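You operate a simulated robot arm through the tools that you are given. There is no shell and no other tool.

You are at the controls of a simulated robot arm. One attempt, no reset.

Task
Sand the clamped block smooth, then oil its top.
Fine: use the sanding block and the grey oil pad; both go back; shut the green oil box; the block stays clamped; leave the other blocks. A coat counts when it lies all over at full strength: go over it till it gets no stronger. What is to be rubbed or washed off counts as gone when no trace of it is left.

Only the result counts: the job must be done as asked and must still hold three seconds after the hand-in. Knocking over, shifting, dropping, spilling or breaking anything else fails it.

Robot
A 7-joint arm with a two-finger parallel gripper, fixed in place. Base frame: the origin is on the floor under the middle of its stand, x ahead of it, y to its left, z up; the work surface is at about z = 0.78. Lengths are in m, angles in rad, forces in N, time in s.
It reaches about 1.247 m from its shoulder. Its first joint turns from -2.304 to 2.304 rad. Payload 3.91 kg.
The tool frame sits at the grasp point between the pads (the TCP): z along the fingers, y along the line on which they close. The tips reach 0.03 m beyond it. Largest opening 0.11 m; finger width 0.02, thickness 0.01; the body of the gripper, 0.048 by 0.112 m, starts 0.055 m behind the TCP.
Orientation is that of the tool frame in the base frame, as a unit quaternion [x, y, z, w]. With the fingers straight down and closing along the base's y, the tool's x points along the base's -x, its y along +y and its z along -z.

Tools
- The arm moves only by the tool send_rows. Its argument "commands" is a list of rows, each a list of 7 numbers: the shift along the base's x, y, z in units of 25 mm (1.0 is 25 mm), then the turn, a rotation vector about the base's x, y, z in units of 6 degrees (1.0 is 6 degrees), then the gripper command, from -1 (shut) to 1 (fully open), values between in proportion. In form: [[x, y, z, rx, ry, rz, jaw], ...]. A call has 1 to 20 rows; each row shifts and turns the commanded pose from where the row before left it. A call with a number of a shift or a turn outside -1 to 1 is refused whole. A row lasts 0.2 s, in which the tool goes at most 0.05 m and 0.15 rad; a call with a longer step from one row to the next is refused whole, and so is a gripper value outside its range. A pose out of reach is approached as far as the arm can. The call stops where the force on the tool passes 40 N (or 10 N more than at its start, if that is more) or the arm is blocked; 0.2 s more then pass. The fingers move at their own pace (about 0.108 m/s each) and stop on an object; they squeeze with about 40 N. The grip force told is the motor's: it shows also when the fingers shut on nothing. Time passes only in rows, and 0.2 s behind the last, so rows that do not move let the fingers close. The reply holds the time, the measured pose of the TCP, the force on the tool along the base axes, the opening and the grip force, in the units named above and with some noise, with the torque about the TCP (base axes, N m) and any sound that the robot's microphone picked up, and new pictures: "views" is both (left out), scene, wrist or none.
- Cameras (640 x 400 px; columns grow to the right, rows downward): "scene" is fixed at [0.3953, -0.6539, 1.577]; the picture's right is [0.97, -0.24, 0.00], its down [-0.12, -0.47, -0.88] and it looks along [0.21, 0.85, -0.48] (base axes); focal length 376 px, centre (320, 200). "wrist" rides on the gripper at [0.072, 0.017, -0.103] in the tool frame; the picture's right is [-0.23, 0.97, 0.00], its down [-0.76, -0.18, -0.62] and it looks along [-0.61, -0.14, 0.78] (tool axes); focal length 222 px, centre (320, 200). There is no depth. A picture from a camera that has moved, and an enlarged one, comes with that camera's place and axes in the base frame and with its lens. The place of the scene camera against the robot may be out by one fixed shift of up to 0.012 m in any direction.
- close_up(camera, box): a new picture of the part [left, top, right, bottom] of that camera's present view, enlarged. No time passes.
- hand_in(): hands the job in; it is judged then, once.

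Places have to be worked out from the pictures, the camera data and where the tool is seen. Open the gripper and draw the arm clear of the work before you hand the job in, unless the task says otherwise.

The tools are called after "Request:" by a JSON object that holds its "name" and its "arguments". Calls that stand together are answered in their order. send_rows: Moves the arm, as the interface text tells. Its arguments: {"type":"object","properties":{"commands":{"type":"array","items":{"type":"array","items":{"type":"number"}}},"views":{"type":"string","enum":["both","scene","wrist","none"]}},"required":["commands"]} The other tools are called the same way: close_up (camera, box) takes an enlarged picture of a part of a camera's view; hand_in () hands the job in.

At the start:

```text
time: 0.0
tcp_pos: [0.6995, 0.1041, 1.1867]
orientation: [0.0, 1.0, 0.0, 0.0]
ft_force: [0.0, 0.1, 0.5]
torque: [-0.01, 0.0, -0.02]
width: 0.1098
gripper_force: 0.1
```

scene: 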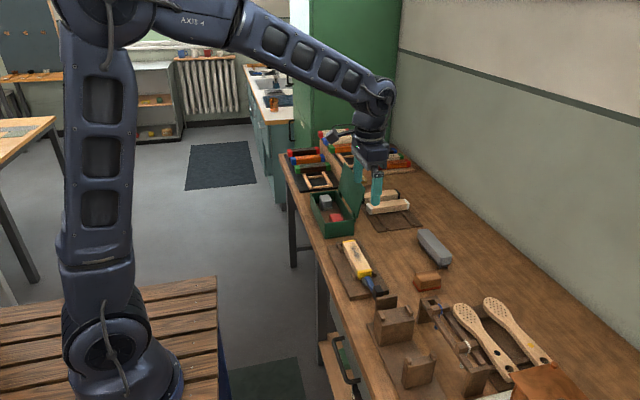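
wrist: 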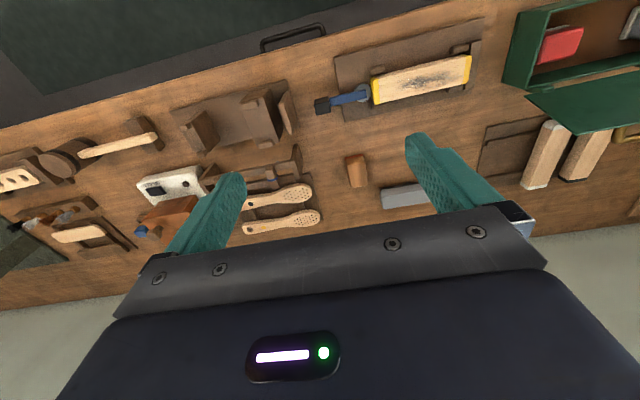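

I'll begin by looking at close-ups of both camera views to identify the clamped block, sanding block, oil box, and pad.

Request:
{"name": "close_up", "arguments": {"camera": "scene", "box": [280, 130, 440, 230]}}

Request:
{"name": "close_up", "arguments": {"camera": "scene", "box": [320, 220, 480, 320]}}

Request:
{"name": "close_up", "arguments": {"camera": "scene", "box": [360, 275, 560, 400]}}

Request:
{"name": "close_up", "arguments": {"camera": "wrist", "box": [300, 0, 640, 212]}}

Request:
{"name": "close_up", "arguments": {"camera": "wrist", "box": [0, 60, 320, 260]}}

```text
4.00 times, centred on (360, 180) of scene
camera zoom: at [0.3953, -0.6539, 1.577], right [0.97, -0.24, 0.0], down [-0.12, -0.47, -0.88], along [0.21, 0.85, -0.48], focal length 1503 px, centre (160, 280)
```

zoom: 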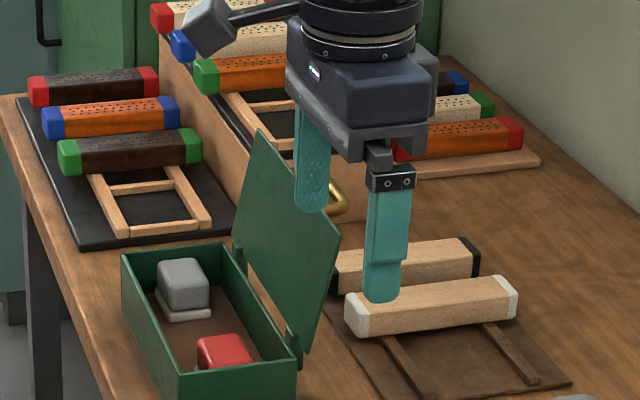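

```text
4.00 times, centred on (400, 270) of scene
camera zoom: at [0.3953, -0.6539, 1.577], right [0.97, -0.24, 0.0], down [-0.12, -0.47, -0.88], along [0.21, 0.85, -0.48], focal length 1503 px, centre (0, -80)
```

zoom: 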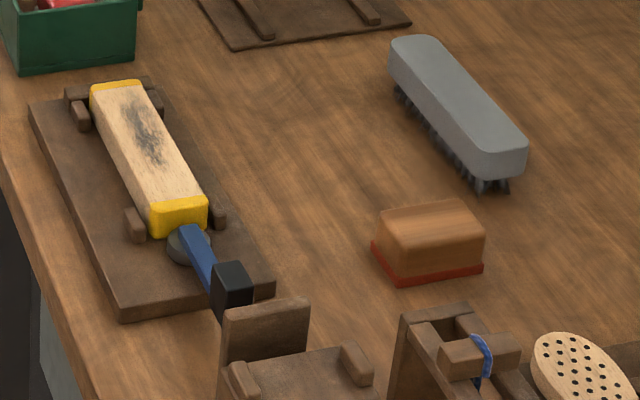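

```text
3.20 times, centred on (460, 338) of scene
camera zoom: at [0.3953, -0.6539, 1.577], right [0.97, -0.24, 0.0], down [-0.12, -0.47, -0.88], along [0.21, 0.85, -0.48], focal length 1202 px, centre (-128, -240)
```

zoom: 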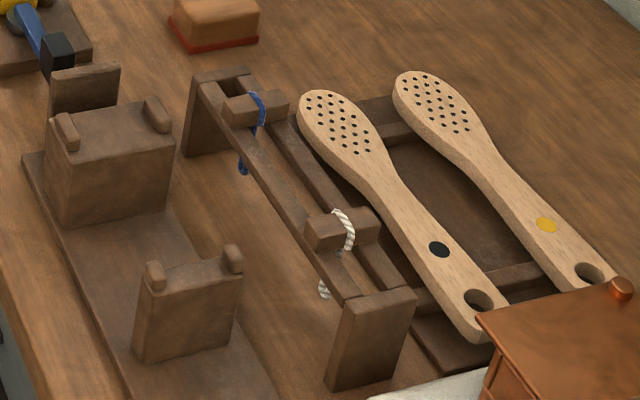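

```text
1.88 times, centred on (470, 106) of wrist
camera zoom: at [0.6286, 0.1212, 1.2894], right [0.23, 0.97, 0.0], down [0.76, -0.18, 0.62], along [0.61, -0.14, -0.78], focal length 418 px, centre (38, 377)
```

zoom: 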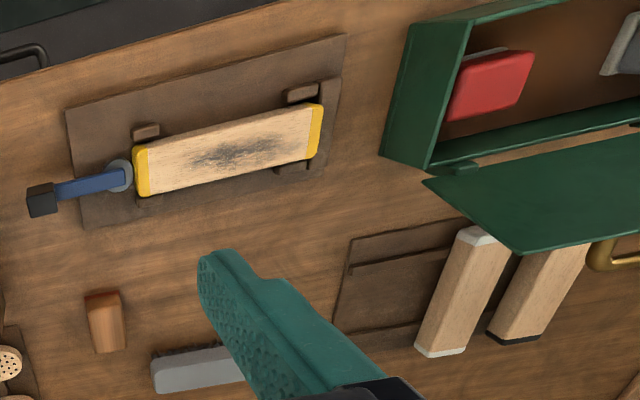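

```text
2.00 times, centred on (160, 160) of wrist
camera zoom: at [0.6286, 0.1212, 1.2894], right [0.23, 0.97, 0.0], down [0.76, -0.18, 0.62], along [0.61, -0.14, -0.78], focal length 444 px, centre (640, 280)
```

zoom: 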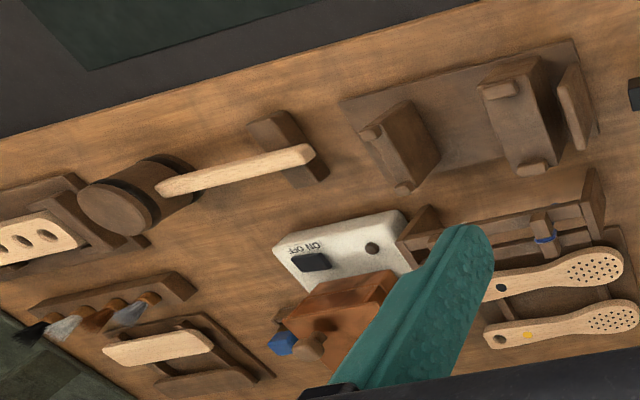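

The clamped block (yellow ends) sits roughly at (0.755, 0.29), the red-soled sanding block at about (0.94, 0.14), and the green box near (0.745, 0.59). I'll move down toward the sanding block for a closer wrist view.

Request:
{"name": "send_rows", "arguments": {"commands": [[0.8, 0.18, -0.9, 0, 0, 0, 1], [0.8, 0.18, -0.9, 0, 0, 0, 1], [0.8, 0.18, -0.9, 0, 0, 0, 1], [0.8, 0.18, -0.9, 0, 0, 0, 1], [0.8, 0.18, -0.9, 0, 0, 0, 1], [0.8, 0.18, -0.9, 0, 0, 0, 1], [0.8, 0.18, -0.9, 0, 0, 0, 1], [0, 0, 0, 0, 0, 0, 1]], "views": "both"}}

```text
time: 1.8
tcp_pos: [0.8423, 0.1375, 1.0312]
orientation: [0.001, 1.0, 0.0, 0.0]
ft_force: [0.3, -0.1, 1.0]
torque: [0.02, 0.01, -0.01]
width: 0.1099
gripper_force: 0.1
camera wrist: at [0.7689, 0.1534, 1.1334], right [0.23, 0.97, 0.0], down [0.76, -0.18, 0.62], along [0.61, -0.14, -0.78], focal length 222 px, centre (320, 200)
```

scene: 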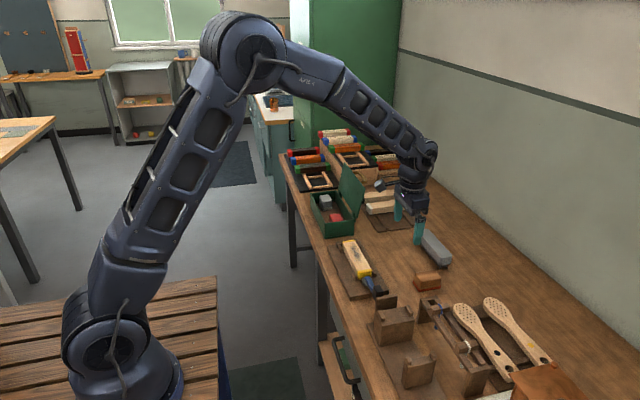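
wrist: 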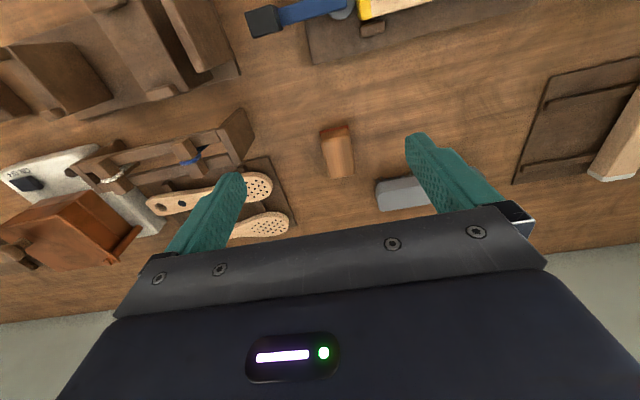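

Now zooming in on the sanding block in the wrist view to measure its position, size and yaw.

Request:
{"name": "close_up", "arguments": {"camera": "wrist", "box": [290, 110, 390, 190]}}

Request:
{"name": "close_up", "arguments": {"camera": "scene", "box": [390, 250, 470, 300]}}

```text
5.00 times, centred on (340, 150) of wrist
camera zoom: at [0.7689, 0.1534, 1.1334], right [0.23, 0.97, 0.0], down [0.76, -0.18, 0.62], along [0.61, -0.14, -0.78], focal length 1111 px, centre (220, 450)
```

zoom: 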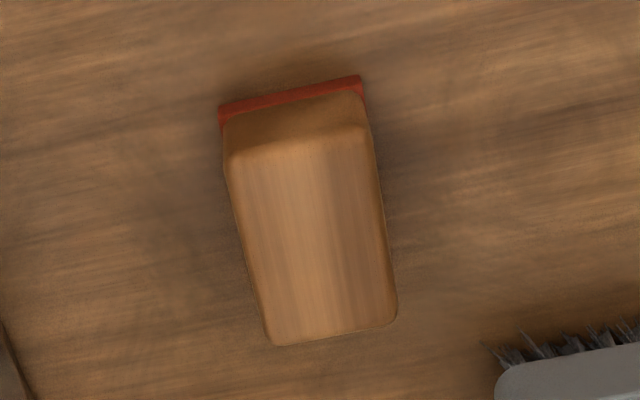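

```text
8.00 times, centred on (430, 275) of scene
camera zoom: at [0.3953, -0.6539, 1.577], right [0.97, -0.24, 0.0], down [-0.12, -0.47, -0.88], along [0.21, 0.85, -0.48], focal length 3006 px, centre (-560, -400)
```

zoom: 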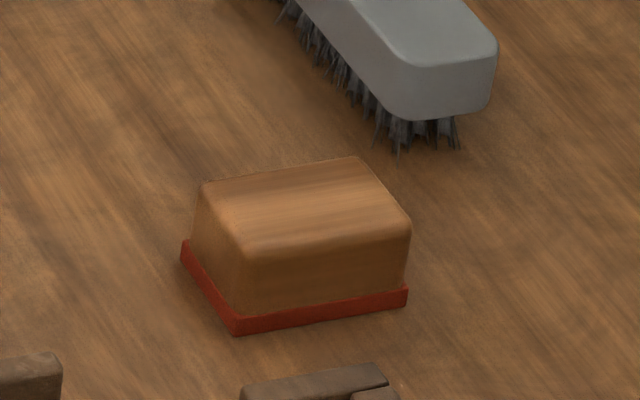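

Sanding block: base spans about x 0.904–0.98, y 0.121–0.168, top at z≈0.814, yaw near zero, so it can be grasped with the default orientation. Before grasping, I'll view the clamped block from above.

Request:
{"name": "send_rows", "arguments": {"commands": [[-0.81, 0.66, 0, 0, 0, 0, 1], [-0.81, 0.66, 0, 0, 0, 0, 1], [-0.81, 0.66, 0, 0, 0, 0, 1], [-0.81, 0.66, 0, 0, 0, 0, 1], [-0.81, 0.66, 0, 0, 0, 0, 1], [-0.81, 0.66, 0, 0, 0, 0, 1], [-0.81, 0.66, 0, 0, 0, 0, 1], [-0.81, 0.66, 0, 0, 0, 0, 1], [0, 0, 0, 0, 0, 0, 1]], "views": "both"}}

```text
time: 3.8
tcp_pos: [0.6797, 0.2688, 1.0289]
orientation: [-0.001, 1.0, 0.0, 0.0]
ft_force: [0.4, -0.1, -0.3]
torque: [0.01, 0.01, 0.0]
width: 0.1099
gripper_force: 0.2
camera wrist: at [0.6071, 0.2849, 1.1312], right [0.23, 0.97, 0.0], down [0.76, -0.18, 0.62], along [0.61, -0.14, -0.78], focal length 222 px, centre (320, 200)
```

scene: 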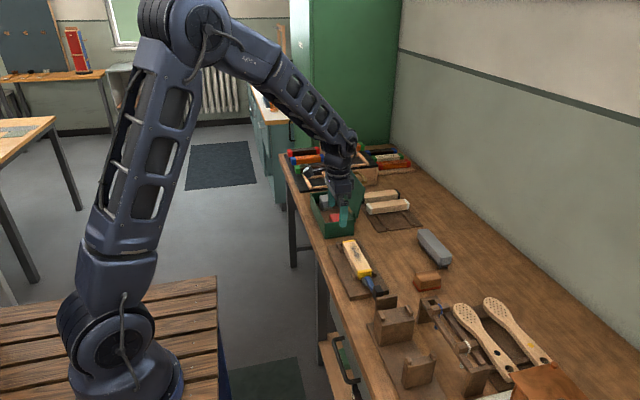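
wrist: 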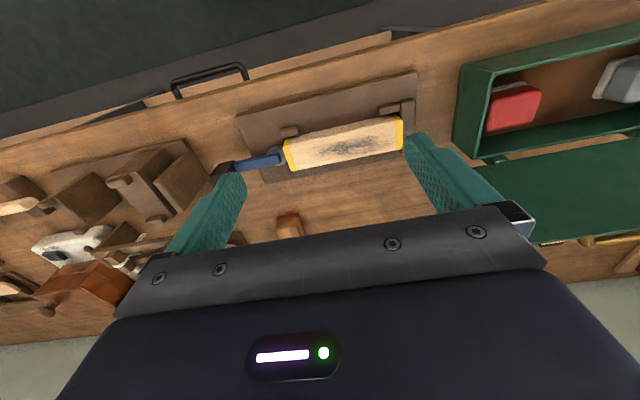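

Zooming in on the clamped block and the clamp, plus the box contents in the wrist view.

Request:
{"name": "close_up", "arguments": {"camera": "wrist", "box": [220, 70, 430, 200]}}

Request:
{"name": "close_up", "arguments": {"camera": "wrist", "box": [440, 20, 640, 145]}}

Request:
{"name": "close_up", "arguments": {"camera": "scene", "box": [325, 225, 405, 305]}}

```text
3.05 times, centred on (325, 135) of wrist
camera zoom: at [0.6071, 0.2849, 1.1312], right [0.23, 0.97, 0.0], down [0.76, -0.18, 0.62], along [0.61, -0.14, -0.78], focal length 677 px, centre (305, 398)
```

zoom: 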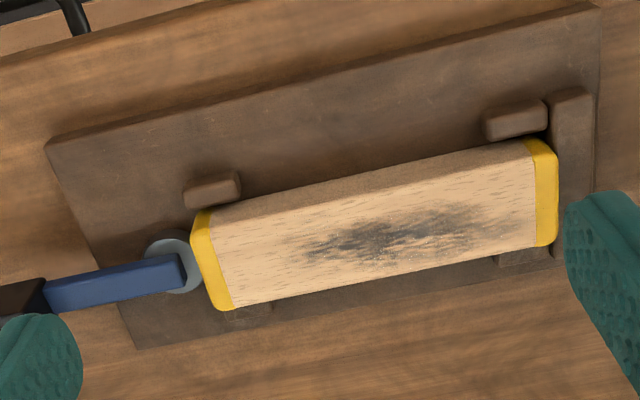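

```text
3.20 times, centred on (540, 82) of wrist
camera zoom: at [0.6071, 0.2849, 1.1312], right [0.23, 0.97, 0.0], down [0.76, -0.18, 0.62], along [0.61, -0.14, -0.78], focal length 711 px, centre (-384, 576)
```

zoom: 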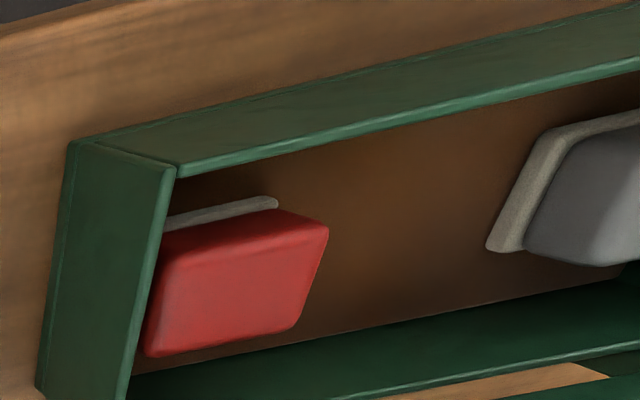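

```text
5.00 times, centred on (365, 265) of scene
camera zoom: at [0.3953, -0.6539, 1.577], right [0.97, -0.24, 0.0], down [-0.12, -0.47, -0.88], along [0.21, 0.85, -0.48], focal length 1879 px, centre (95, -125)
```

zoom: 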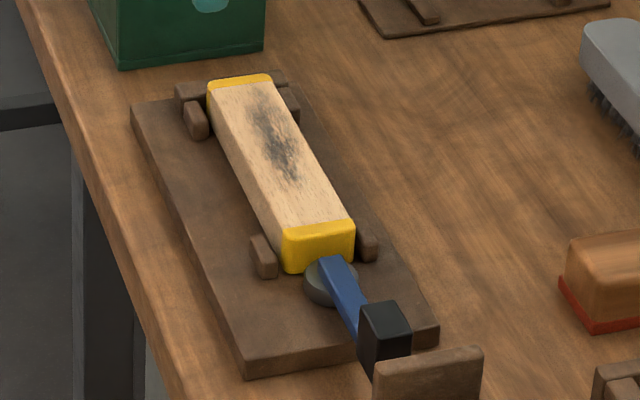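

The side posts and end stop appear lower than the block's top. I'll zoom further for precise edges and the lever height.

Request:
{"name": "close_up", "arguments": {"camera": "wrist", "box": [270, 110, 350, 180]}}

Request:
{"name": "close_up", "arguments": {"camera": "wrist", "box": [350, 90, 430, 160]}}

Request:
{"name": "close_up", "arguments": {"camera": "wrist", "box": [200, 130, 290, 200]}}

```text
5.71 times, centred on (310, 145) of wrist
camera zoom: at [0.6071, 0.2849, 1.1312], right [0.23, 0.97, 0.0], down [0.76, -0.18, 0.62], along [0.61, -0.14, -0.78], focal length 1269 px, centre (377, 514)
```

zoom: 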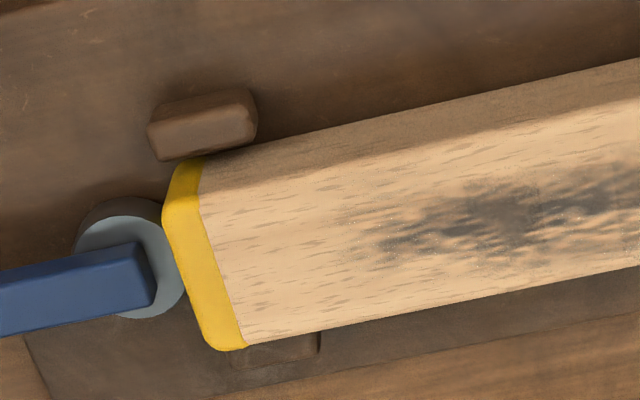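

```text
5.71 times, centred on (390, 125) of wrist
camera zoom: at [0.6071, 0.2849, 1.1312], right [0.23, 0.97, 0.0], down [0.76, -0.18, 0.62], along [0.61, -0.14, -0.78], focal length 1269 px, centre (-80, 629)
```

zoom: 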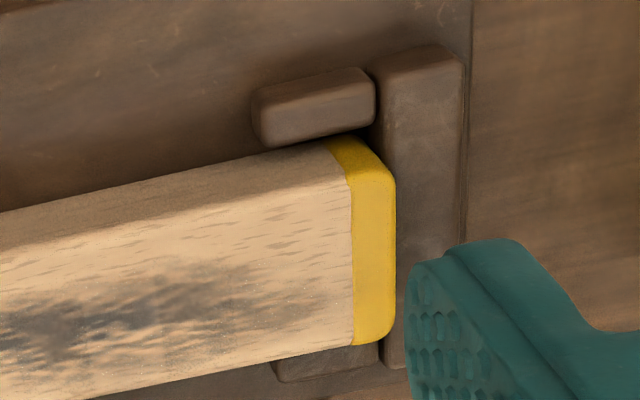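

```text
5.71 times, centred on (245, 165) of wrist
camera zoom: at [0.6071, 0.2849, 1.1312], right [0.23, 0.97, 0.0], down [0.76, -0.18, 0.62], along [0.61, -0.14, -0.78], focal length 1269 px, centre (749, 400)
```

zoom: 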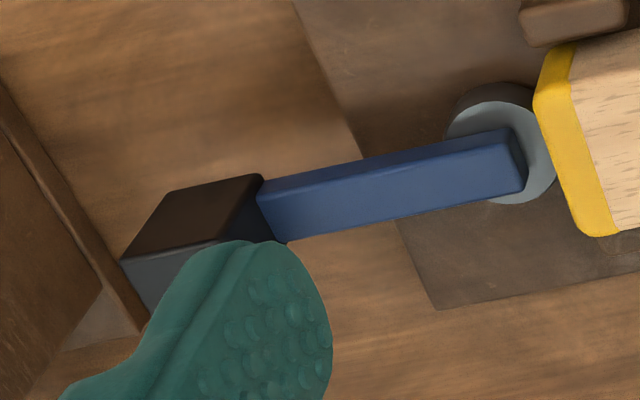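

Block top spans about x 0.738–0.782, y 0.196–0.372 at z≈0.82–0.83, and the clamp lever handle is near y≈0.08–0.115. Next I'll view the oil box from above.

Request:
{"name": "send_rows", "arguments": {"commands": [[0, 0.9, 0, 0, 0, 0, 1], [0, 0.9, 0, 0, 0, 0, 1], [0, 0.9, 0, 0, 0, 0, 1], [0, 0.9, 0, 0, 0, 0, 1], [0, 0.9, 0, 0, 0, 0, 1], [0, 0.9, 0, 0, 0, 0, 1], [0, 0.9, 0, 0, 0, 0, 1], [0, 0.9, 0, 0, 0, 0, 1], [0, 0.9, 0, 0, 0, 0, 1], [0, 0.9, 0, 0, 0, 0, 1], [0, 0.9, 0, 0, 0, 0, 1], [0, 0, 0, 0, 0, 0, 1]], "views": "both"}}

```text
time: 6.4
tcp_pos: [0.6799, 0.5162, 1.0302]
orientation: [0.0, 1.0, -0.001, 0.0]
ft_force: [-0.1, -0.2, 0.1]
torque: [-0.01, -0.01, 0.01]
width: 0.11
gripper_force: 0.1
camera wrist: at [0.6064, 0.5326, 1.1323], right [0.23, 0.97, 0.0], down [0.76, -0.18, 0.62], along [0.61, -0.14, -0.78], focal length 222 px, centre (320, 200)
```

scene: 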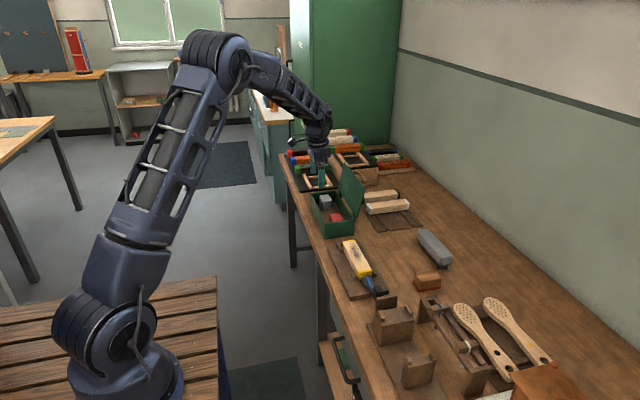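
wrist: 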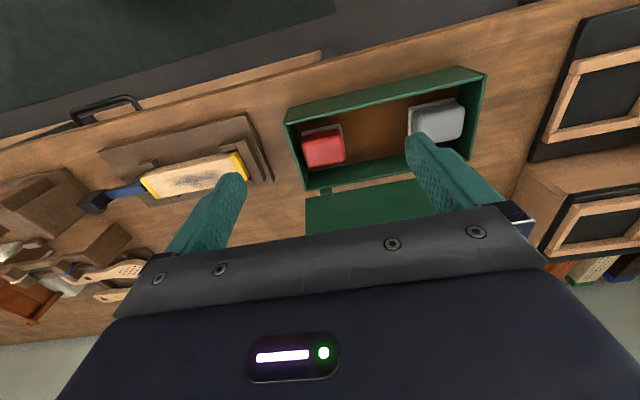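

Zooming in on the box and its contents.

Request:
{"name": "close_up", "arguments": {"camera": "wrist", "box": [270, 60, 500, 204]}}

Request:
{"name": "close_up", "arguments": {"camera": "wrist", "box": [390, 60, 500, 170]}}

Request:
{"name": "close_up", "arguments": {"camera": "scene", "box": [300, 160, 380, 245]}}

```text
2.78 times, centred on (385, 132) of wrist
camera zoom: at [0.6064, 0.5326, 1.1323], right [0.23, 0.97, 0.0], down [0.76, -0.18, 0.62], along [0.61, -0.14, -0.78], focal length 617 px, centre (139, 389)
```

zoom: 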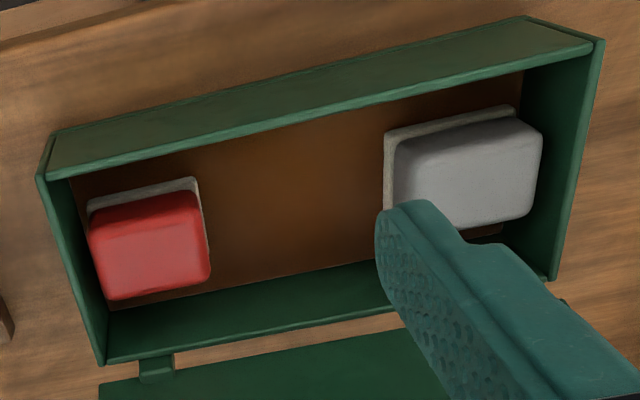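

```text
3.64 times, centred on (445, 115) of wrist
camera zoom: at [0.6064, 0.5326, 1.1323], right [0.23, 0.97, 0.0], down [0.76, -0.18, 0.62], along [0.61, -0.14, -0.78], focal length 808 px, centre (-134, 509)
```

zoom: 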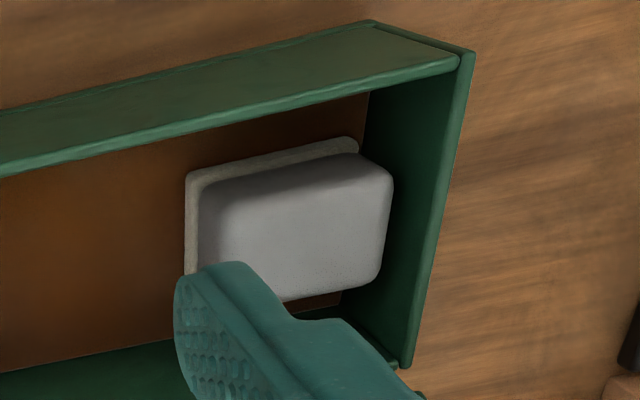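

```text
4.71 times, centred on (340, 202) of scene
camera zoom: at [0.3953, -0.6539, 1.577], right [0.97, -0.24, 0.0], down [-0.12, -0.47, -0.88], along [0.21, 0.85, -0.48], focal length 1768 px, centre (226, 188)
```

zoom: 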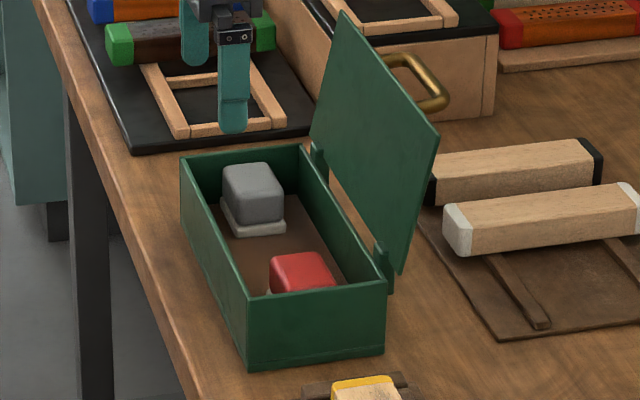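

The grey pad (centre ≈ (0.755, 0.667), top ≈ z 0.835) sits against the +y wall, so later I must grip it along x; the lid leans back from x≈0.82. First I go over the sanding block, part-closing the jaws to about 0.08.

Request:
{"name": "send_rows", "arguments": {"commands": [[0.7, -0.992, 0, 0, 0, 0, 0.45], [0.7, -0.992, 0, 0, 0, 0, 0.45], [0.7, -0.992, 0, 0, 0, 0, 0.45], [0.7, -0.992, 0, 0, 0, 0, 0.45], [0.7, -0.992, 0, 0, 0, 0, 0.45], [0.7, -0.992, 0, 0, 0, 0, 0.45], [0.7, -0.992, 0, 0, 0, 0, 0.45], [0.7, -0.992, 0, 0, 0, 0, 0.45], [0.7, -0.992, 0, 0, 0, 0, 0.45], [0.7, -0.992, 0, 0, 0, 0, 0.45], [0.7, -0.992, 0, 0, 0, 0, 0.45], [0.7, -0.992, 0, 0, 0, 0, 0.45], [0.7, -0.992, 0, 0, 0, 0, 0.45], [0.7, -0.992, 0, 0, 0, 0, 0.45], [0.7, -0.992, 0, 0, 0, 0, 0.45], [0, 0, -1, 0, 0, 0, 0.45], [0, 0, -1, 0, 0, 0, 0.45], [0, 0, -1, 0, 0, 0, 0.45], [0, 0, -1, 0, 0, 0, 0.45], [0, 0, 0, 0, 0, 0, 0.45]], "views": "both"}}

```text
time: 10.6
tcp_pos: [0.9407, 0.1447, 0.9286]
orientation: [0.001, 1.0, 0.0, 0.0]
ft_force: [-0.3, -1.0, 0.2]
torque: [0.03, 0.01, -0.02]
width: 0.0799
gripper_force: 0.1
camera wrist: at [0.8679, 0.1609, 1.0312], right [0.23, 0.97, 0.0], down [0.76, -0.18, 0.62], along [0.61, -0.14, -0.78], focal length 222 px, centre (320, 200)
```

scene: 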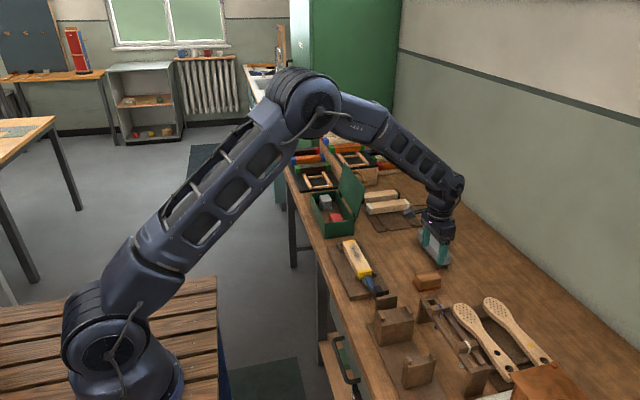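
wrist: 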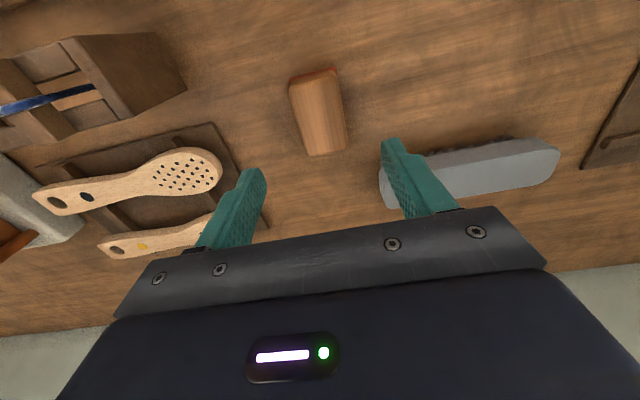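

The block is centred under the jaws at about (0.940, 0.144). Descending to grasp height, TCP z≈0.824.

Request:
{"name": "send_rows", "arguments": {"commands": [[0, 0, -1, 0, 0, 0, 0.45], [0, 0, -1, 0, 0, 0, 0.45], [0, 0, -1, 0, 0, 0, 0.45], [0, 0, -1, 0, 0, 0, 0.45], [0, 0, -0.18, 0, 0, 0, 0.45], [0, 0, 0, 0, 0, 0, 0.45]], "views": "both"}}

```text
time: 12.0
tcp_pos: [0.9407, 0.1442, 0.8249]
orientation: [0.0, 1.0, 0.0, 0.0]
ft_force: [1.4, 0.2, 0.5]
torque: [-0.02, 0.02, -0.01]
width: 0.0799
gripper_force: 0.0
camera wrist: at [0.8688, 0.1601, 0.9282], right [0.23, 0.97, 0.0], down [0.76, -0.18, 0.62], along [0.61, -0.14, -0.78], focal length 222 px, centre (320, 200)
```

scene: 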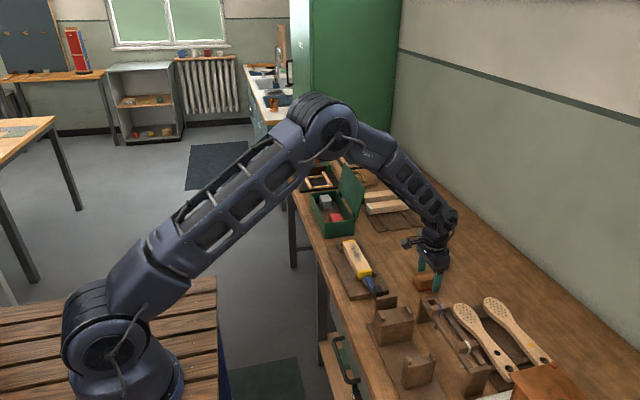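
wrist: 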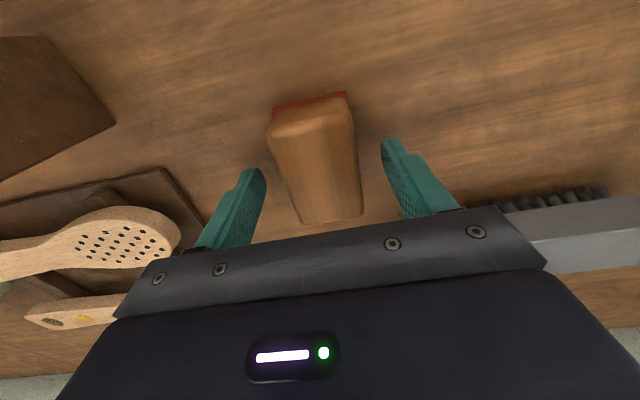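

Request:
{"name": "close_up", "arguments": {"camera": "scene", "box": [395, 235, 475, 305]}}

Request:
{"name": "close_up", "arguments": {"camera": "wrist", "box": [200, 80, 440, 240]}}

```text
5.71 times, centred on (435, 270) of scene
camera zoom: at [0.3953, -0.6539, 1.577], right [0.97, -0.24, 0.0], down [-0.12, -0.47, -0.88], along [0.21, 0.85, -0.48], focal length 2147 px, centre (-337, -200)
```

zoom: 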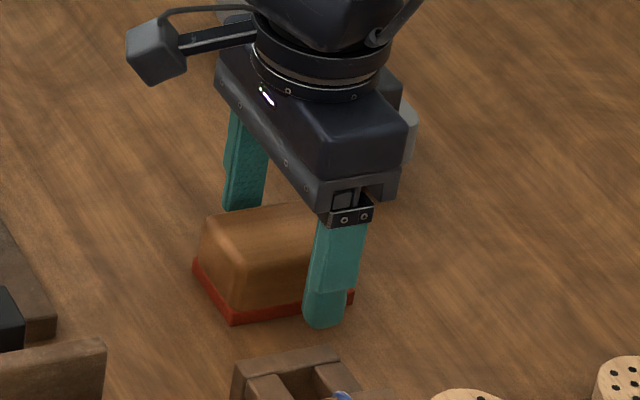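

```text
2.50 times, centred on (320, 160) of wrist
camera zoom: at [0.8688, 0.1601, 0.9282], right [0.23, 0.97, 0.0], down [0.76, -0.18, 0.62], along [0.61, -0.14, -0.78], focal length 555 px, centre (320, 300)
```

zoom: 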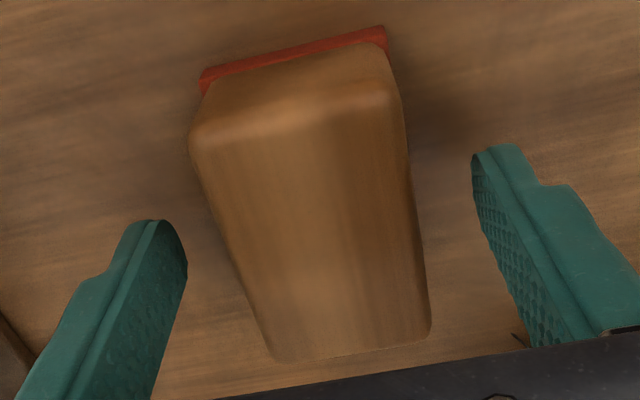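

The fingers straddle the wood above the red sole and the block centre is (0.943, 0.144). I'll nudge +x 3 mm and close the jaws.

Request:
{"name": "send_rows", "arguments": {"commands": [[0.1, 0, 0, 0, 0, 0, 0.45], [0, 0, 0, 0, 0, 0, 0], [0, 0, 0, 0, 0, 0, -1], [0, 0, 0, 0, 0, 0, -1], [0, 0, 0, 0, 0, 0, -1]], "views": "wrist"}}

```text
time: 13.2
tcp_pos: [0.943, 0.1435, 0.824]
orientation: [-0.001, 1.0, 0.0, 0.0]
ft_force: [0.5, -0.4, 0.4]
torque: [-0.03, -0.01, 0.01]
width: 0.0455
gripper_force: 39.7
camera wrist: at [0.8715, 0.1603, 0.9278], right [0.23, 0.97, 0.0], down [0.76, -0.18, 0.62], along [0.61, -0.14, -0.78], focal length 222 px, centre (320, 200)
```

wrist: 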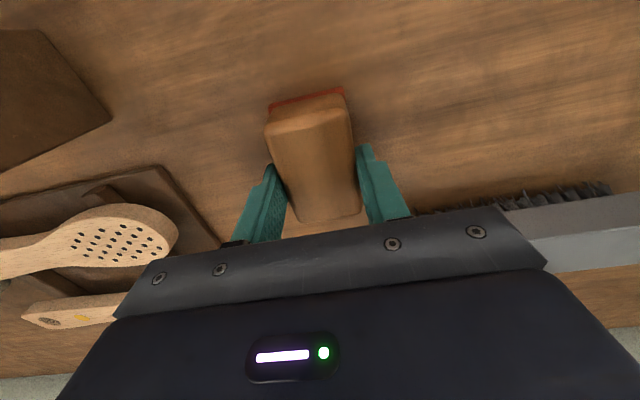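

Gripped at width 0.0455; the sole is 0.044 below the TCP. Lifting straight up, then moving over the clamped block.

Request:
{"name": "send_rows", "arguments": {"commands": [[0, 0, 0.5, 0, 0, 0, -1], [0, 0, 1, 0, 0, 0, -1], [0, 0, 1, 0, 0, 0, -1], [0, 0, 1, 0, 0, 0, -1], [0, 0, 1, 0, 0, 0, -1], [0, 0, 0.5, 0, 0, 0, -1], [-0.915, 0.7025, 0, 0, 0, 0, -1], [-0.915, 0.7025, 0, 0, 0, 0, -1], [-0.915, 0.7025, 0, 0, 0, 0, -1], [-0.915, 0.7025, 0, 0, 0, 0, -1], [-0.915, 0.7025, 0, 0, 0, 0, -1], [-0.915, 0.7025, 0, 0, 0, 0, -1], [-0.915, 0.7025, 0, 0, 0, 0, -1], [-0.915, 0.7025, 0, 0, 0, 0, -1], [0, 0, 0, 0, 0, 0, -1]], "views": "both"}}

```text
time: 16.4
tcp_pos: [0.7611, 0.2857, 0.9524]
orientation: [0.0, 1.0, 0.0, 0.0]
ft_force: [0.1, -0.5, -0.8]
torque: [0.0, -0.02, 0.03]
width: 0.0456
gripper_force: 39.2
camera wrist: at [0.6882, 0.3022, 1.054], right [0.23, 0.97, 0.0], down [0.76, -0.18, 0.62], along [0.61, -0.14, -0.78], focal length 222 px, centre (320, 200)
```

scene: 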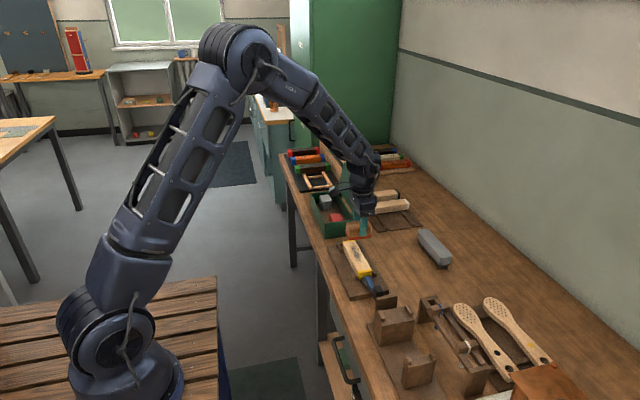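
wrist: 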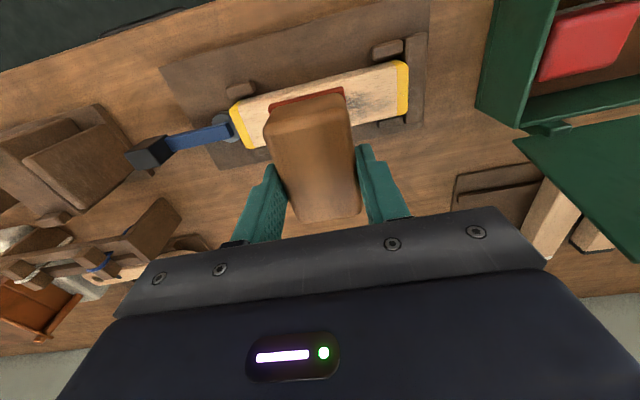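

The sander is centred above the block. Lowering to just above expected contact (TCP z≈0.870).

Request:
{"name": "send_rows", "arguments": {"commands": [[-0.08, 0, -1, 0, 0, 0, -1], [0, 0, -1, 0, 0, 0, -1], [0, 0, -0.8, 0, 0, 0, -1], [0, 0, -0.1, 0, 0, 0, -1], [0, 0, 0, 0, 0, 0, -1]], "views": "both"}}

```text
time: 17.6
tcp_pos: [0.7593, 0.2831, 0.8761]
orientation: [-0.001, 1.0, 0.0, 0.0]
ft_force: [0.6, -0.5, 0.0]
torque: [0.0, 0.01, 0.02]
width: 0.0455
gripper_force: 40.3
camera wrist: at [0.6874, 0.3003, 0.9794], right [0.23, 0.97, 0.0], down [0.76, -0.18, 0.62], along [0.61, -0.14, -0.78], focal length 222 px, centre (320, 200)
```

scene: 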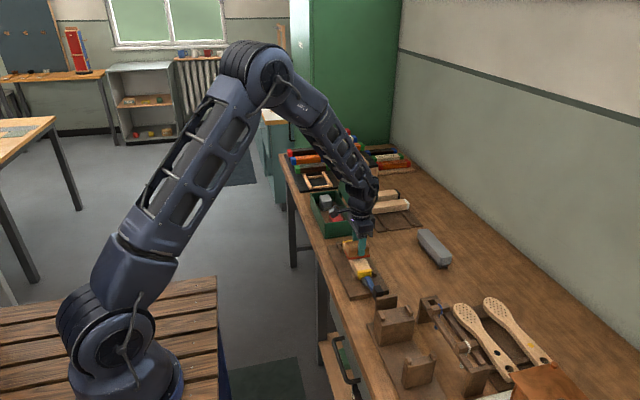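
wrist: 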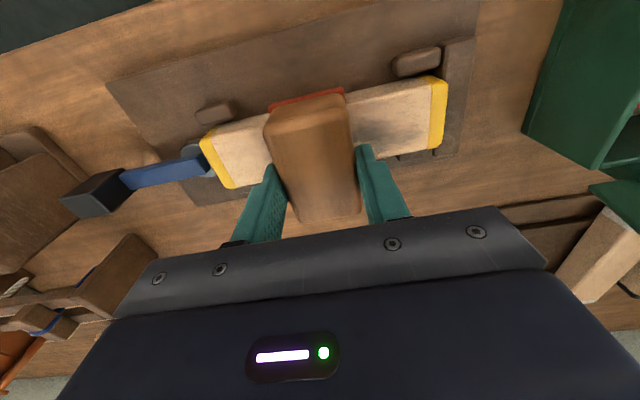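

No contact yet at z=0.876. Stepping down in small increments.

Request:
{"name": "send_rows", "arguments": {"commands": [[0, 0, -0.1, 0, 0, 0, -1], [0, 0, -0.06, 0, 0, 0, -1], [0, 0, 0, 0, 0, 0, -1]], "views": "none"}}

Request:
{"name": "send_rows", "arguments": {"commands": [[0, 0, -0.06, 0, 0, 0, -1], [0, 0, 0, 0, 0, 0, -1]], "views": "none"}}

```text
time: 18.4
tcp_pos: [0.7581, 0.2834, 0.8738]
orientation: [-0.001, 1.0, 0.0, 0.0]
ft_force: [-0.9, -0.5, 11.1]
torque: [-0.1, 0.18, -0.01]
width: 0.0456
gripper_force: 40.5
```

```text
time: 19.0
tcp_pos: [0.7596, 0.2839, 0.8717]
orientation: [0.0, 1.0, 0.001, 0.001]
ft_force: [-2.4, -2.4, 34.2]
torque: [-0.19, 0.32, 0.02]
width: 0.0455
gripper_force: 40.2
```

Contact is at TCP z≈0.8735 (block top ≈0.829) and stiffness is about 15 N/mm. I'll ease off to roughly 15 N and begin strokes along y.

Request:
{"name": "send_rows", "arguments": {"commands": [[0, 0, 0.05, 0, 0, 0, -1], [0, 0.7, 0, 0, 0, 0, -1], [0, 0.7, 0, 0, 0, 0, -1], [0, 0.7, 0, 0, 0, 0, -1], [0, 0.7, 0, 0, 0, 0, -1], [0, -0.7, 0, 0, 0, 0, -1], [0, -0.7, 0, 0, 0, 0, -1], [0, -0.7, 0, 0, 0, 0, -1], [0, -0.7, 0, 0, 0, 0, -1], [0, 0, 0, 0, 0, 0, -1]], "views": "both"}}

```text
time: 21.2
tcp_pos: [0.76, 0.2842, 0.8735]
orientation: [0.001, 1.0, 0.0, 0.0]
ft_force: [-0.7, -0.6, 11.0]
torque: [0.05, -0.11, -0.04]
width: 0.0454
gripper_force: 40.0
camera wrist: at [0.6871, 0.3009, 0.9755], right [0.23, 0.97, 0.0], down [0.76, -0.18, 0.62], along [0.61, -0.14, -0.78], focal length 222 px, centre (320, 200)
```

scene: 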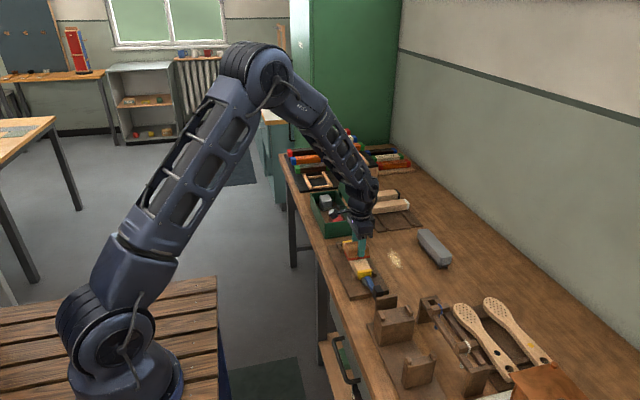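
wrist: 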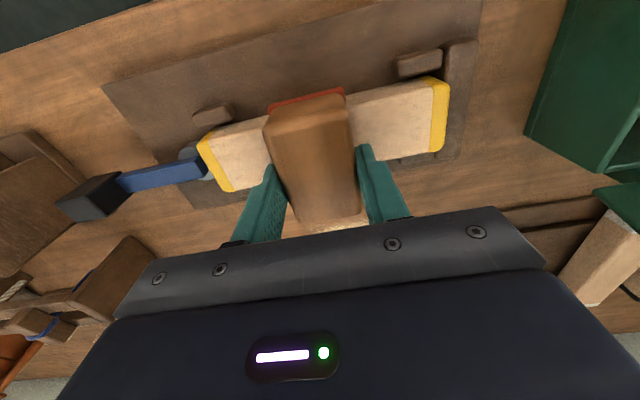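

The dark patch on the +y side is already gone where I rubbed. Now stroking the -y half, then full-length passes.

Request:
{"name": "send_rows", "arguments": {"commands": [[0, -0.75, 0, 0, 0, 0, -1], [0, -0.75, 0, 0, 0, 0, -1], [0, -0.75, 0, 0, 0, 0, -1], [0, -0.75, 0, 0, 0, 0, -1], [0, 0.75, 0, 0, 0, 0, -1], [0, 0.75, 0, 0, 0, 0, -1], [0, 0.75, 0, 0, 0, 0, -1], [0, 0.75, 0, 0, 0, 0, -1], [0, 0.75, 0, 0, 0, 0, -1], [0, 0.75, 0, 0, 0, 0, -1], [0, 0.75, 0, 0, 0, 0, -1], [0, 0.75, 0, 0, 0, 0, -1], [0, 0, 0, 0, 0, 0, -1]], "views": "both"}}

```text
time: 24.0
tcp_pos: [0.7602, 0.3604, 0.8748]
orientation: [0.0, 1.0, 0.0, 0.0]
ft_force: [-0.1, -0.7, -1.5]
torque: [0.01, 0.02, -0.02]
width: 0.0456
gripper_force: 40.0
camera wrist: at [0.6875, 0.3763, 0.9774], right [0.23, 0.97, 0.0], down [0.76, -0.18, 0.62], along [0.61, -0.14, -0.78], focal length 222 px, centre (320, 200)
```

scene: 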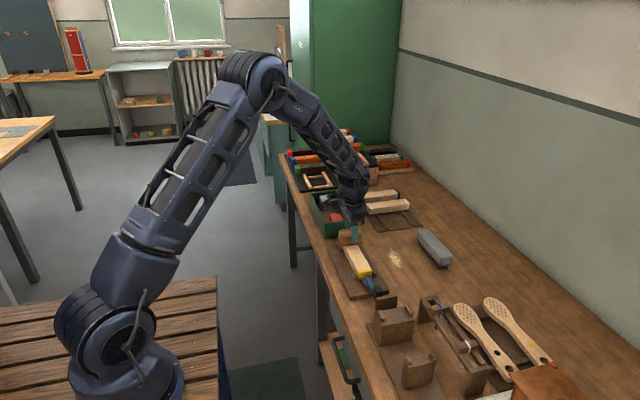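
wrist: 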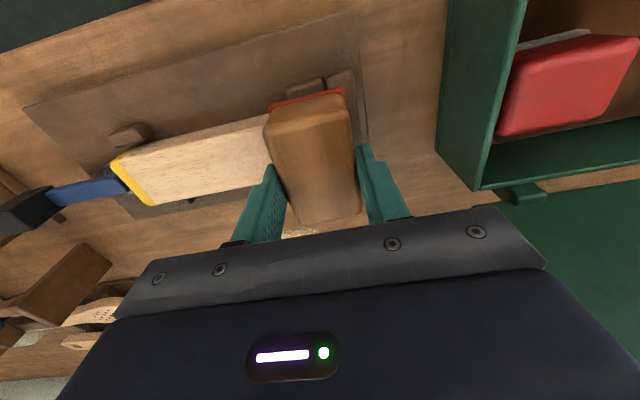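

The force dropped near the +y end (z 0.8748, contact lost there). Checking the surface closely.

Request:
{"name": "close_up", "arguments": {"camera": "wrist", "box": [100, 80, 380, 240]}}

Request:
{"name": "close_up", "arguments": {"camera": "scene", "box": [325, 225, 425, 305]}}

```text
2.29 times, centred on (240, 160) of wrist
camera zoom: at [0.6875, 0.3763, 0.9774], right [0.23, 0.97, 0.0], down [0.76, -0.18, 0.62], along [0.61, -0.14, -0.78], focal length 508 px, centre (503, 291)
```

zoom: 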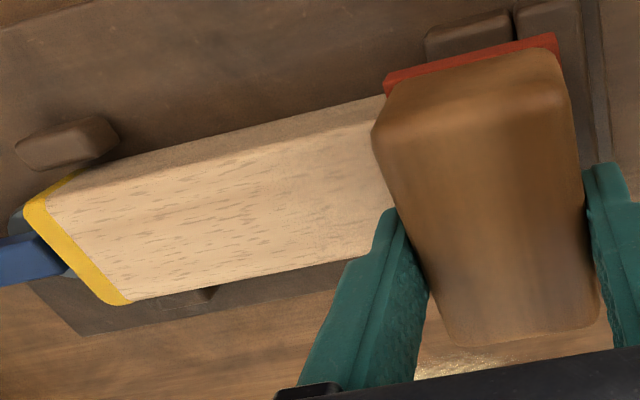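

```text
5.00 times, centred on (375, 265) of scene
camera zoom: at [0.3953, -0.6539, 1.577], right [0.97, -0.24, 0.0], down [-0.12, -0.47, -0.88], along [0.21, 0.85, -0.48], focal length 1879 px, centre (45, -125)
```

zoom: 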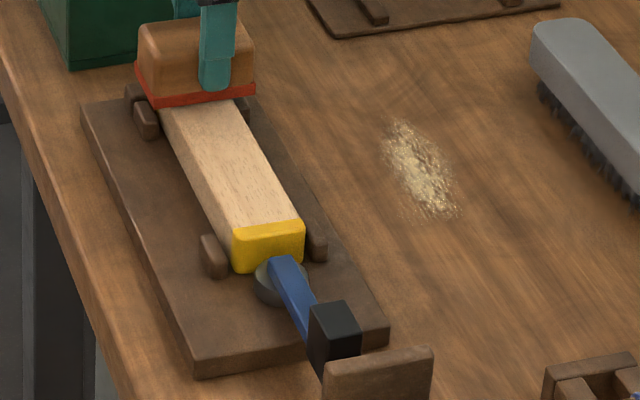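

Surface looks clean already but I want full contact everywhere. Lowering slightly at the +y end and making more passes.

Request:
{"name": "send_rows", "arguments": {"commands": [[0, 0, -0.05, 0, 0, 0, -1], [0, 0, 0, 0, 0, 0, -1]], "views": "none"}}

```text
time: 24.6
tcp_pos: [0.7589, 0.3602, 0.872]
orientation: [0.001, 1.0, 0.0, 0.0]
ft_force: [0.0, 0.0, 0.0]
torque: [0.0, -0.04, 0.0]
width: 0.0454
gripper_force: 40.1
```

Request:
{"name": "send_rows", "arguments": {"commands": [[0, 0, -0.04, 0, 0, 0, -1], [0, 0, 0, 0, 0, 0, -1]], "views": "none"}}

```text
time: 25.2
tcp_pos: [0.7604, 0.3605, 0.873]
orientation: [0.0, 1.0, 0.0, 0.002]
ft_force: [-0.9, -1.2, 10.7]
torque: [-0.26, -0.02, -0.03]
width: 0.0455
gripper_force: 40.1
```

Contact re-established (10.7 N) at the +y end. Doing short strokes there, with slight z change along the way.

Request:
{"name": "send_rows", "arguments": {"commands": [[0, -0.6, 0.02, 0, 0, 0, -1], [0, -0.6, 0.02, 0, 0, 0, -1], [0, -0.6, 0.02, 0, 0, 0, -1], [0, 0, 0, 0, 0, 0, -1]], "views": "none"}}

Request:
{"name": "send_rows", "arguments": {"commands": [[0, 0.6, -0.02, 0, 0, 0, -1], [0, 0.6, -0.02, 0, 0, 0, -1], [0, 0.6, -0.02, 0, 0, 0, -1], [0, 0.2, 0, 0, 0, 0, -1], [0, -0.6, 0.02, 0, 0, 0, -1], [0, -0.6, 0.02, 0, 0, 0, -1], [0, -0.8, 0.02, 0, 0, 0, -1], [0, 0, 0, 0, 0, 0, -1]], "views": "none"}}

```text
time: 26.2
tcp_pos: [0.7586, 0.3156, 0.8737]
orientation: [0.0, 1.0, 0.0, 0.0]
ft_force: [-1.4, -0.2, 4.3]
torque: [-0.05, -0.06, 0.04]
width: 0.0457
gripper_force: 39.7
```

```text
time: 28.0
tcp_pos: [0.7601, 0.3149, 0.8723]
orientation: [0.001, 1.0, 0.0, 0.0]
ft_force: [-1.0, -1.1, 3.5]
torque: [0.02, -0.01, 0.01]
width: 0.0454
gripper_force: 40.2
```

Light contact (≈4 N) at y=0.315. Lowering a hair and continuing toward the -y end while watching the force.

Request:
{"name": "send_rows", "arguments": {"commands": [[0, 0, -0.03, 0, 0, 0, -1], [0, -0.6, 0, 0, 0, 0, -1], [0, -0.6, 0, 0, 0, 0, -1], [0, 0, 0, 0, 0, 0, -1]], "views": "none"}}

Request:
{"name": "send_rows", "arguments": {"commands": [[0, -0.6, 0, 0, 0, 0, -1], [0, -0.6, 0, 0, 0, 0, -1], [0, -0.6, 0, 0, 0, 0, -1], [0, -0.6, 0, 0, 0, 0, -1], [0, 0, 0, 0, 0, 0, -1]], "views": "both"}}

```text
time: 29.0
tcp_pos: [0.7607, 0.2855, 0.8735]
orientation: [-0.001, 1.0, 0.0, 0.0]
ft_force: [1.4, 1.6, 12.6]
torque: [0.11, -0.05, 0.0]
width: 0.0452
gripper_force: 40.0
```

```text
time: 30.2
tcp_pos: [0.759, 0.2239, 0.8717]
orientation: [-0.001, 1.0, 0.0, 0.0]
ft_force: [0.6, -0.4, 9.1]
torque: [0.14, -0.12, -0.05]
width: 0.0452
gripper_force: 40.6
camera wrist: at [0.6871, 0.2402, 0.9751], right [0.23, 0.97, 0.0], down [0.76, -0.18, 0.62], along [0.61, -0.14, -0.78], focal length 222 px, centre (320, 200)
```

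scene: 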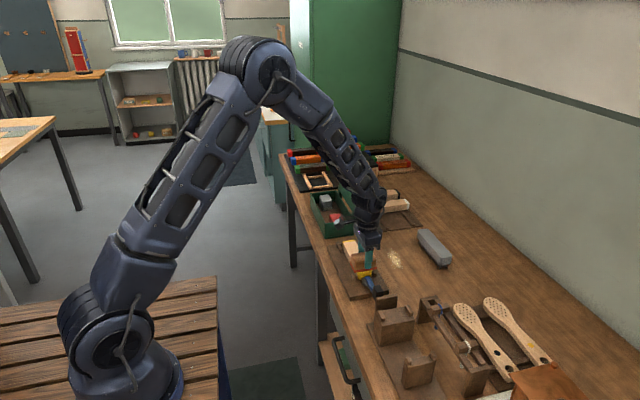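
wrist: 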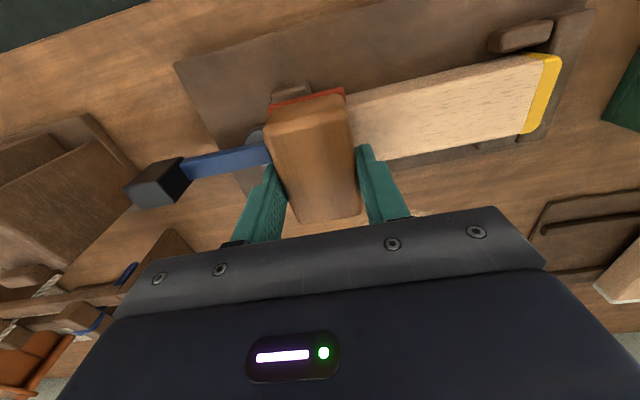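

Contact is steady at 9–12 N and the surface looks clean. Two more full-length passes to ensure complete smoothing.

Request:
{"name": "send_rows", "arguments": {"commands": [[0, -0.7, 0, 0, 0, 0, -1], [0, 0.7, 0, 0, 0, 0, -1], [0, 0.7, 0, 0, 0, 0, -1], [0, 0.7, 0, 0, 0, 0, -1], [0, 0.7, 0, 0, 0, 0, -1], [0, 0.7, 0, 0, 0, 0, -1], [0, 0.7, -0.01, 0, 0, 0, -1], [0, 0.7, -0.02, 0, 0, 0, -1], [0, 0.7, -0.02, 0, 0, 0, -1], [0, 0.7, -0.02, 0, 0, 0, -1], [0, -0.7, 0.02, 0, 0, 0, -1], [0, -0.7, 0.02, 0, 0, 0, -1], [0, -0.7, 0.02, 0, 0, 0, -1], [0, -0.7, 0.01, 0, 0, 0, -1], [0, -0.7, 0, 0, 0, 0, -1], [0, -0.7, 0, 0, 0, 0, -1], [0, -0.7, 0, 0, 0, 0, -1], [0, -0.7, 0, 0, 0, 0, -1], [0, -0.7, 0, 0, 0, 0, -1], [0, 0, 0, 0, 0, 0, -1]], "views": "both"}}

```text
time: 34.4
tcp_pos: [0.7597, 0.2086, 0.873]
orientation: [0.001, 1.0, -0.001, 0.0]
ft_force: [0.0, 0.3, -0.6]
torque: [0.01, 0.0, 0.01]
width: 0.0454
gripper_force: 39.8
camera wrist: at [0.687, 0.2238, 0.9747], right [0.23, 0.97, 0.0], down [0.76, -0.18, 0.62], along [0.61, -0.14, -0.78], focal length 222 px, centre (320, 200)
```

scene: 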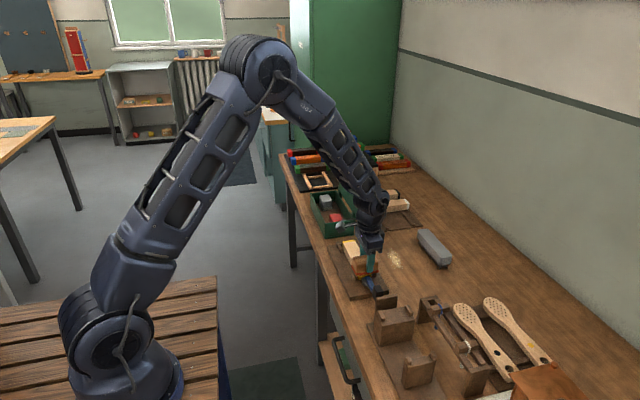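
wrist: 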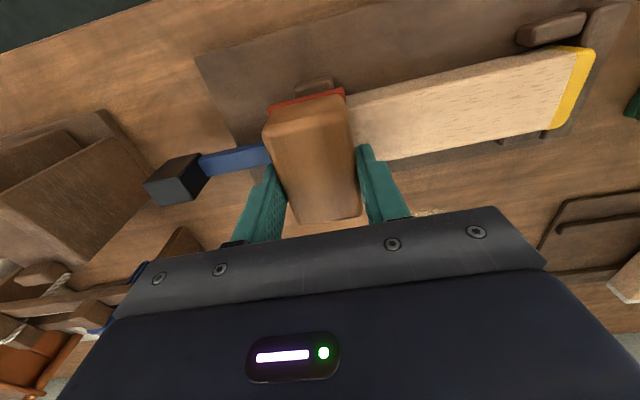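

Force is ~0 at the -y end now; lowering slightly and doing a few local strokes there.

Request:
{"name": "send_rows", "arguments": {"commands": [[0, 0, -0.04, 0, 0, 0, -1], [0, 0, 0, 0, 0, 0, -1]], "views": "none"}}

Request:
{"name": "send_rows", "arguments": {"commands": [[0, 0.5, 0, 0, 0, 0, -1], [0, 0.5, 0, 0, 0, 0, -1], [0, -0.5, 0, 0, 0, 0, -1], [0, -0.5, 0, 0, 0, 0, -1], [0, 0.5, 0, 0, 0, 0, -1], [0, 0.5, 0, 0, 0, 0, -1], [0, 0, 0, 0, 0, 0, -1]], "views": "none"}}

```text
time: 35.0
tcp_pos: [0.7597, 0.2071, 0.8711]
orientation: [0.0, 1.0, 0.0, -0.001]
ft_force: [0.5, -2.7, 8.1]
torque: [-0.02, -0.06, -0.03]
width: 0.0454
gripper_force: 39.8
```

```text
time: 36.6
tcp_pos: [0.759, 0.2329, 0.8708]
orientation: [0.0, 1.0, 0.0, -0.001]
ft_force: [2.2, -4.8, 16.6]
torque: [-0.11, -0.14, 0.0]
width: 0.0451
gripper_force: 39.9
```

Good contact (8–17 N) at the -y end. One more firm full pass toward the +y end.

Request:
{"name": "send_rows", "arguments": {"commands": [[0, 0.6, 0, 0, 0, 0, -1], [0, 0.6, 0, 0, 0, 0, -1], [0, 0.6, 0, 0, 0, 0, -1], [0, 0.6, 0, 0, 0, 0, -1], [0, 0.6, 0, 0, 0, 0, -1], [0, 0.6, -0.01, 0, 0, 0, -1], [0, 0.6, -0.01, 0, 0, 0, -1], [0, 0.6, -0.01, 0, 0, 0, -1], [0, 0.4, -0.01, 0, 0, 0, -1], [0, 0, 0, 0, 0, 0, -1]], "views": "wrist"}}

```text
time: 38.8
tcp_pos: [0.7596, 0.3628, 0.8716]
orientation: [0.001, 1.0, 0.0, 0.0]
ft_force: [0.0, -1.2, 5.2]
torque: [-0.16, -0.04, -0.02]
width: 0.0455
gripper_force: 39.4
camera wrist: at [0.6869, 0.3786, 0.9736], right [0.23, 0.97, 0.0], down [0.76, -0.18, 0.62], along [0.61, -0.14, -0.78], focal length 222 px, centre (320, 200)
```

wrist: 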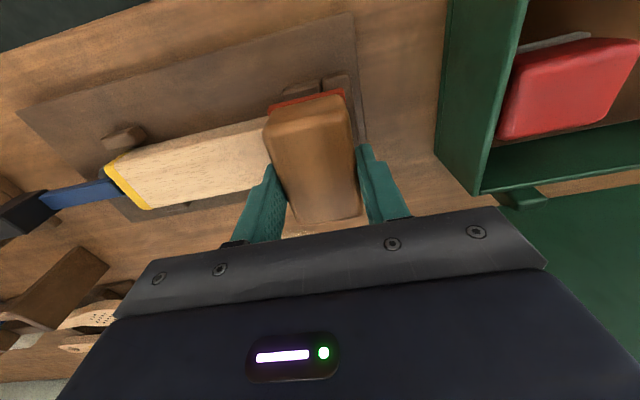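

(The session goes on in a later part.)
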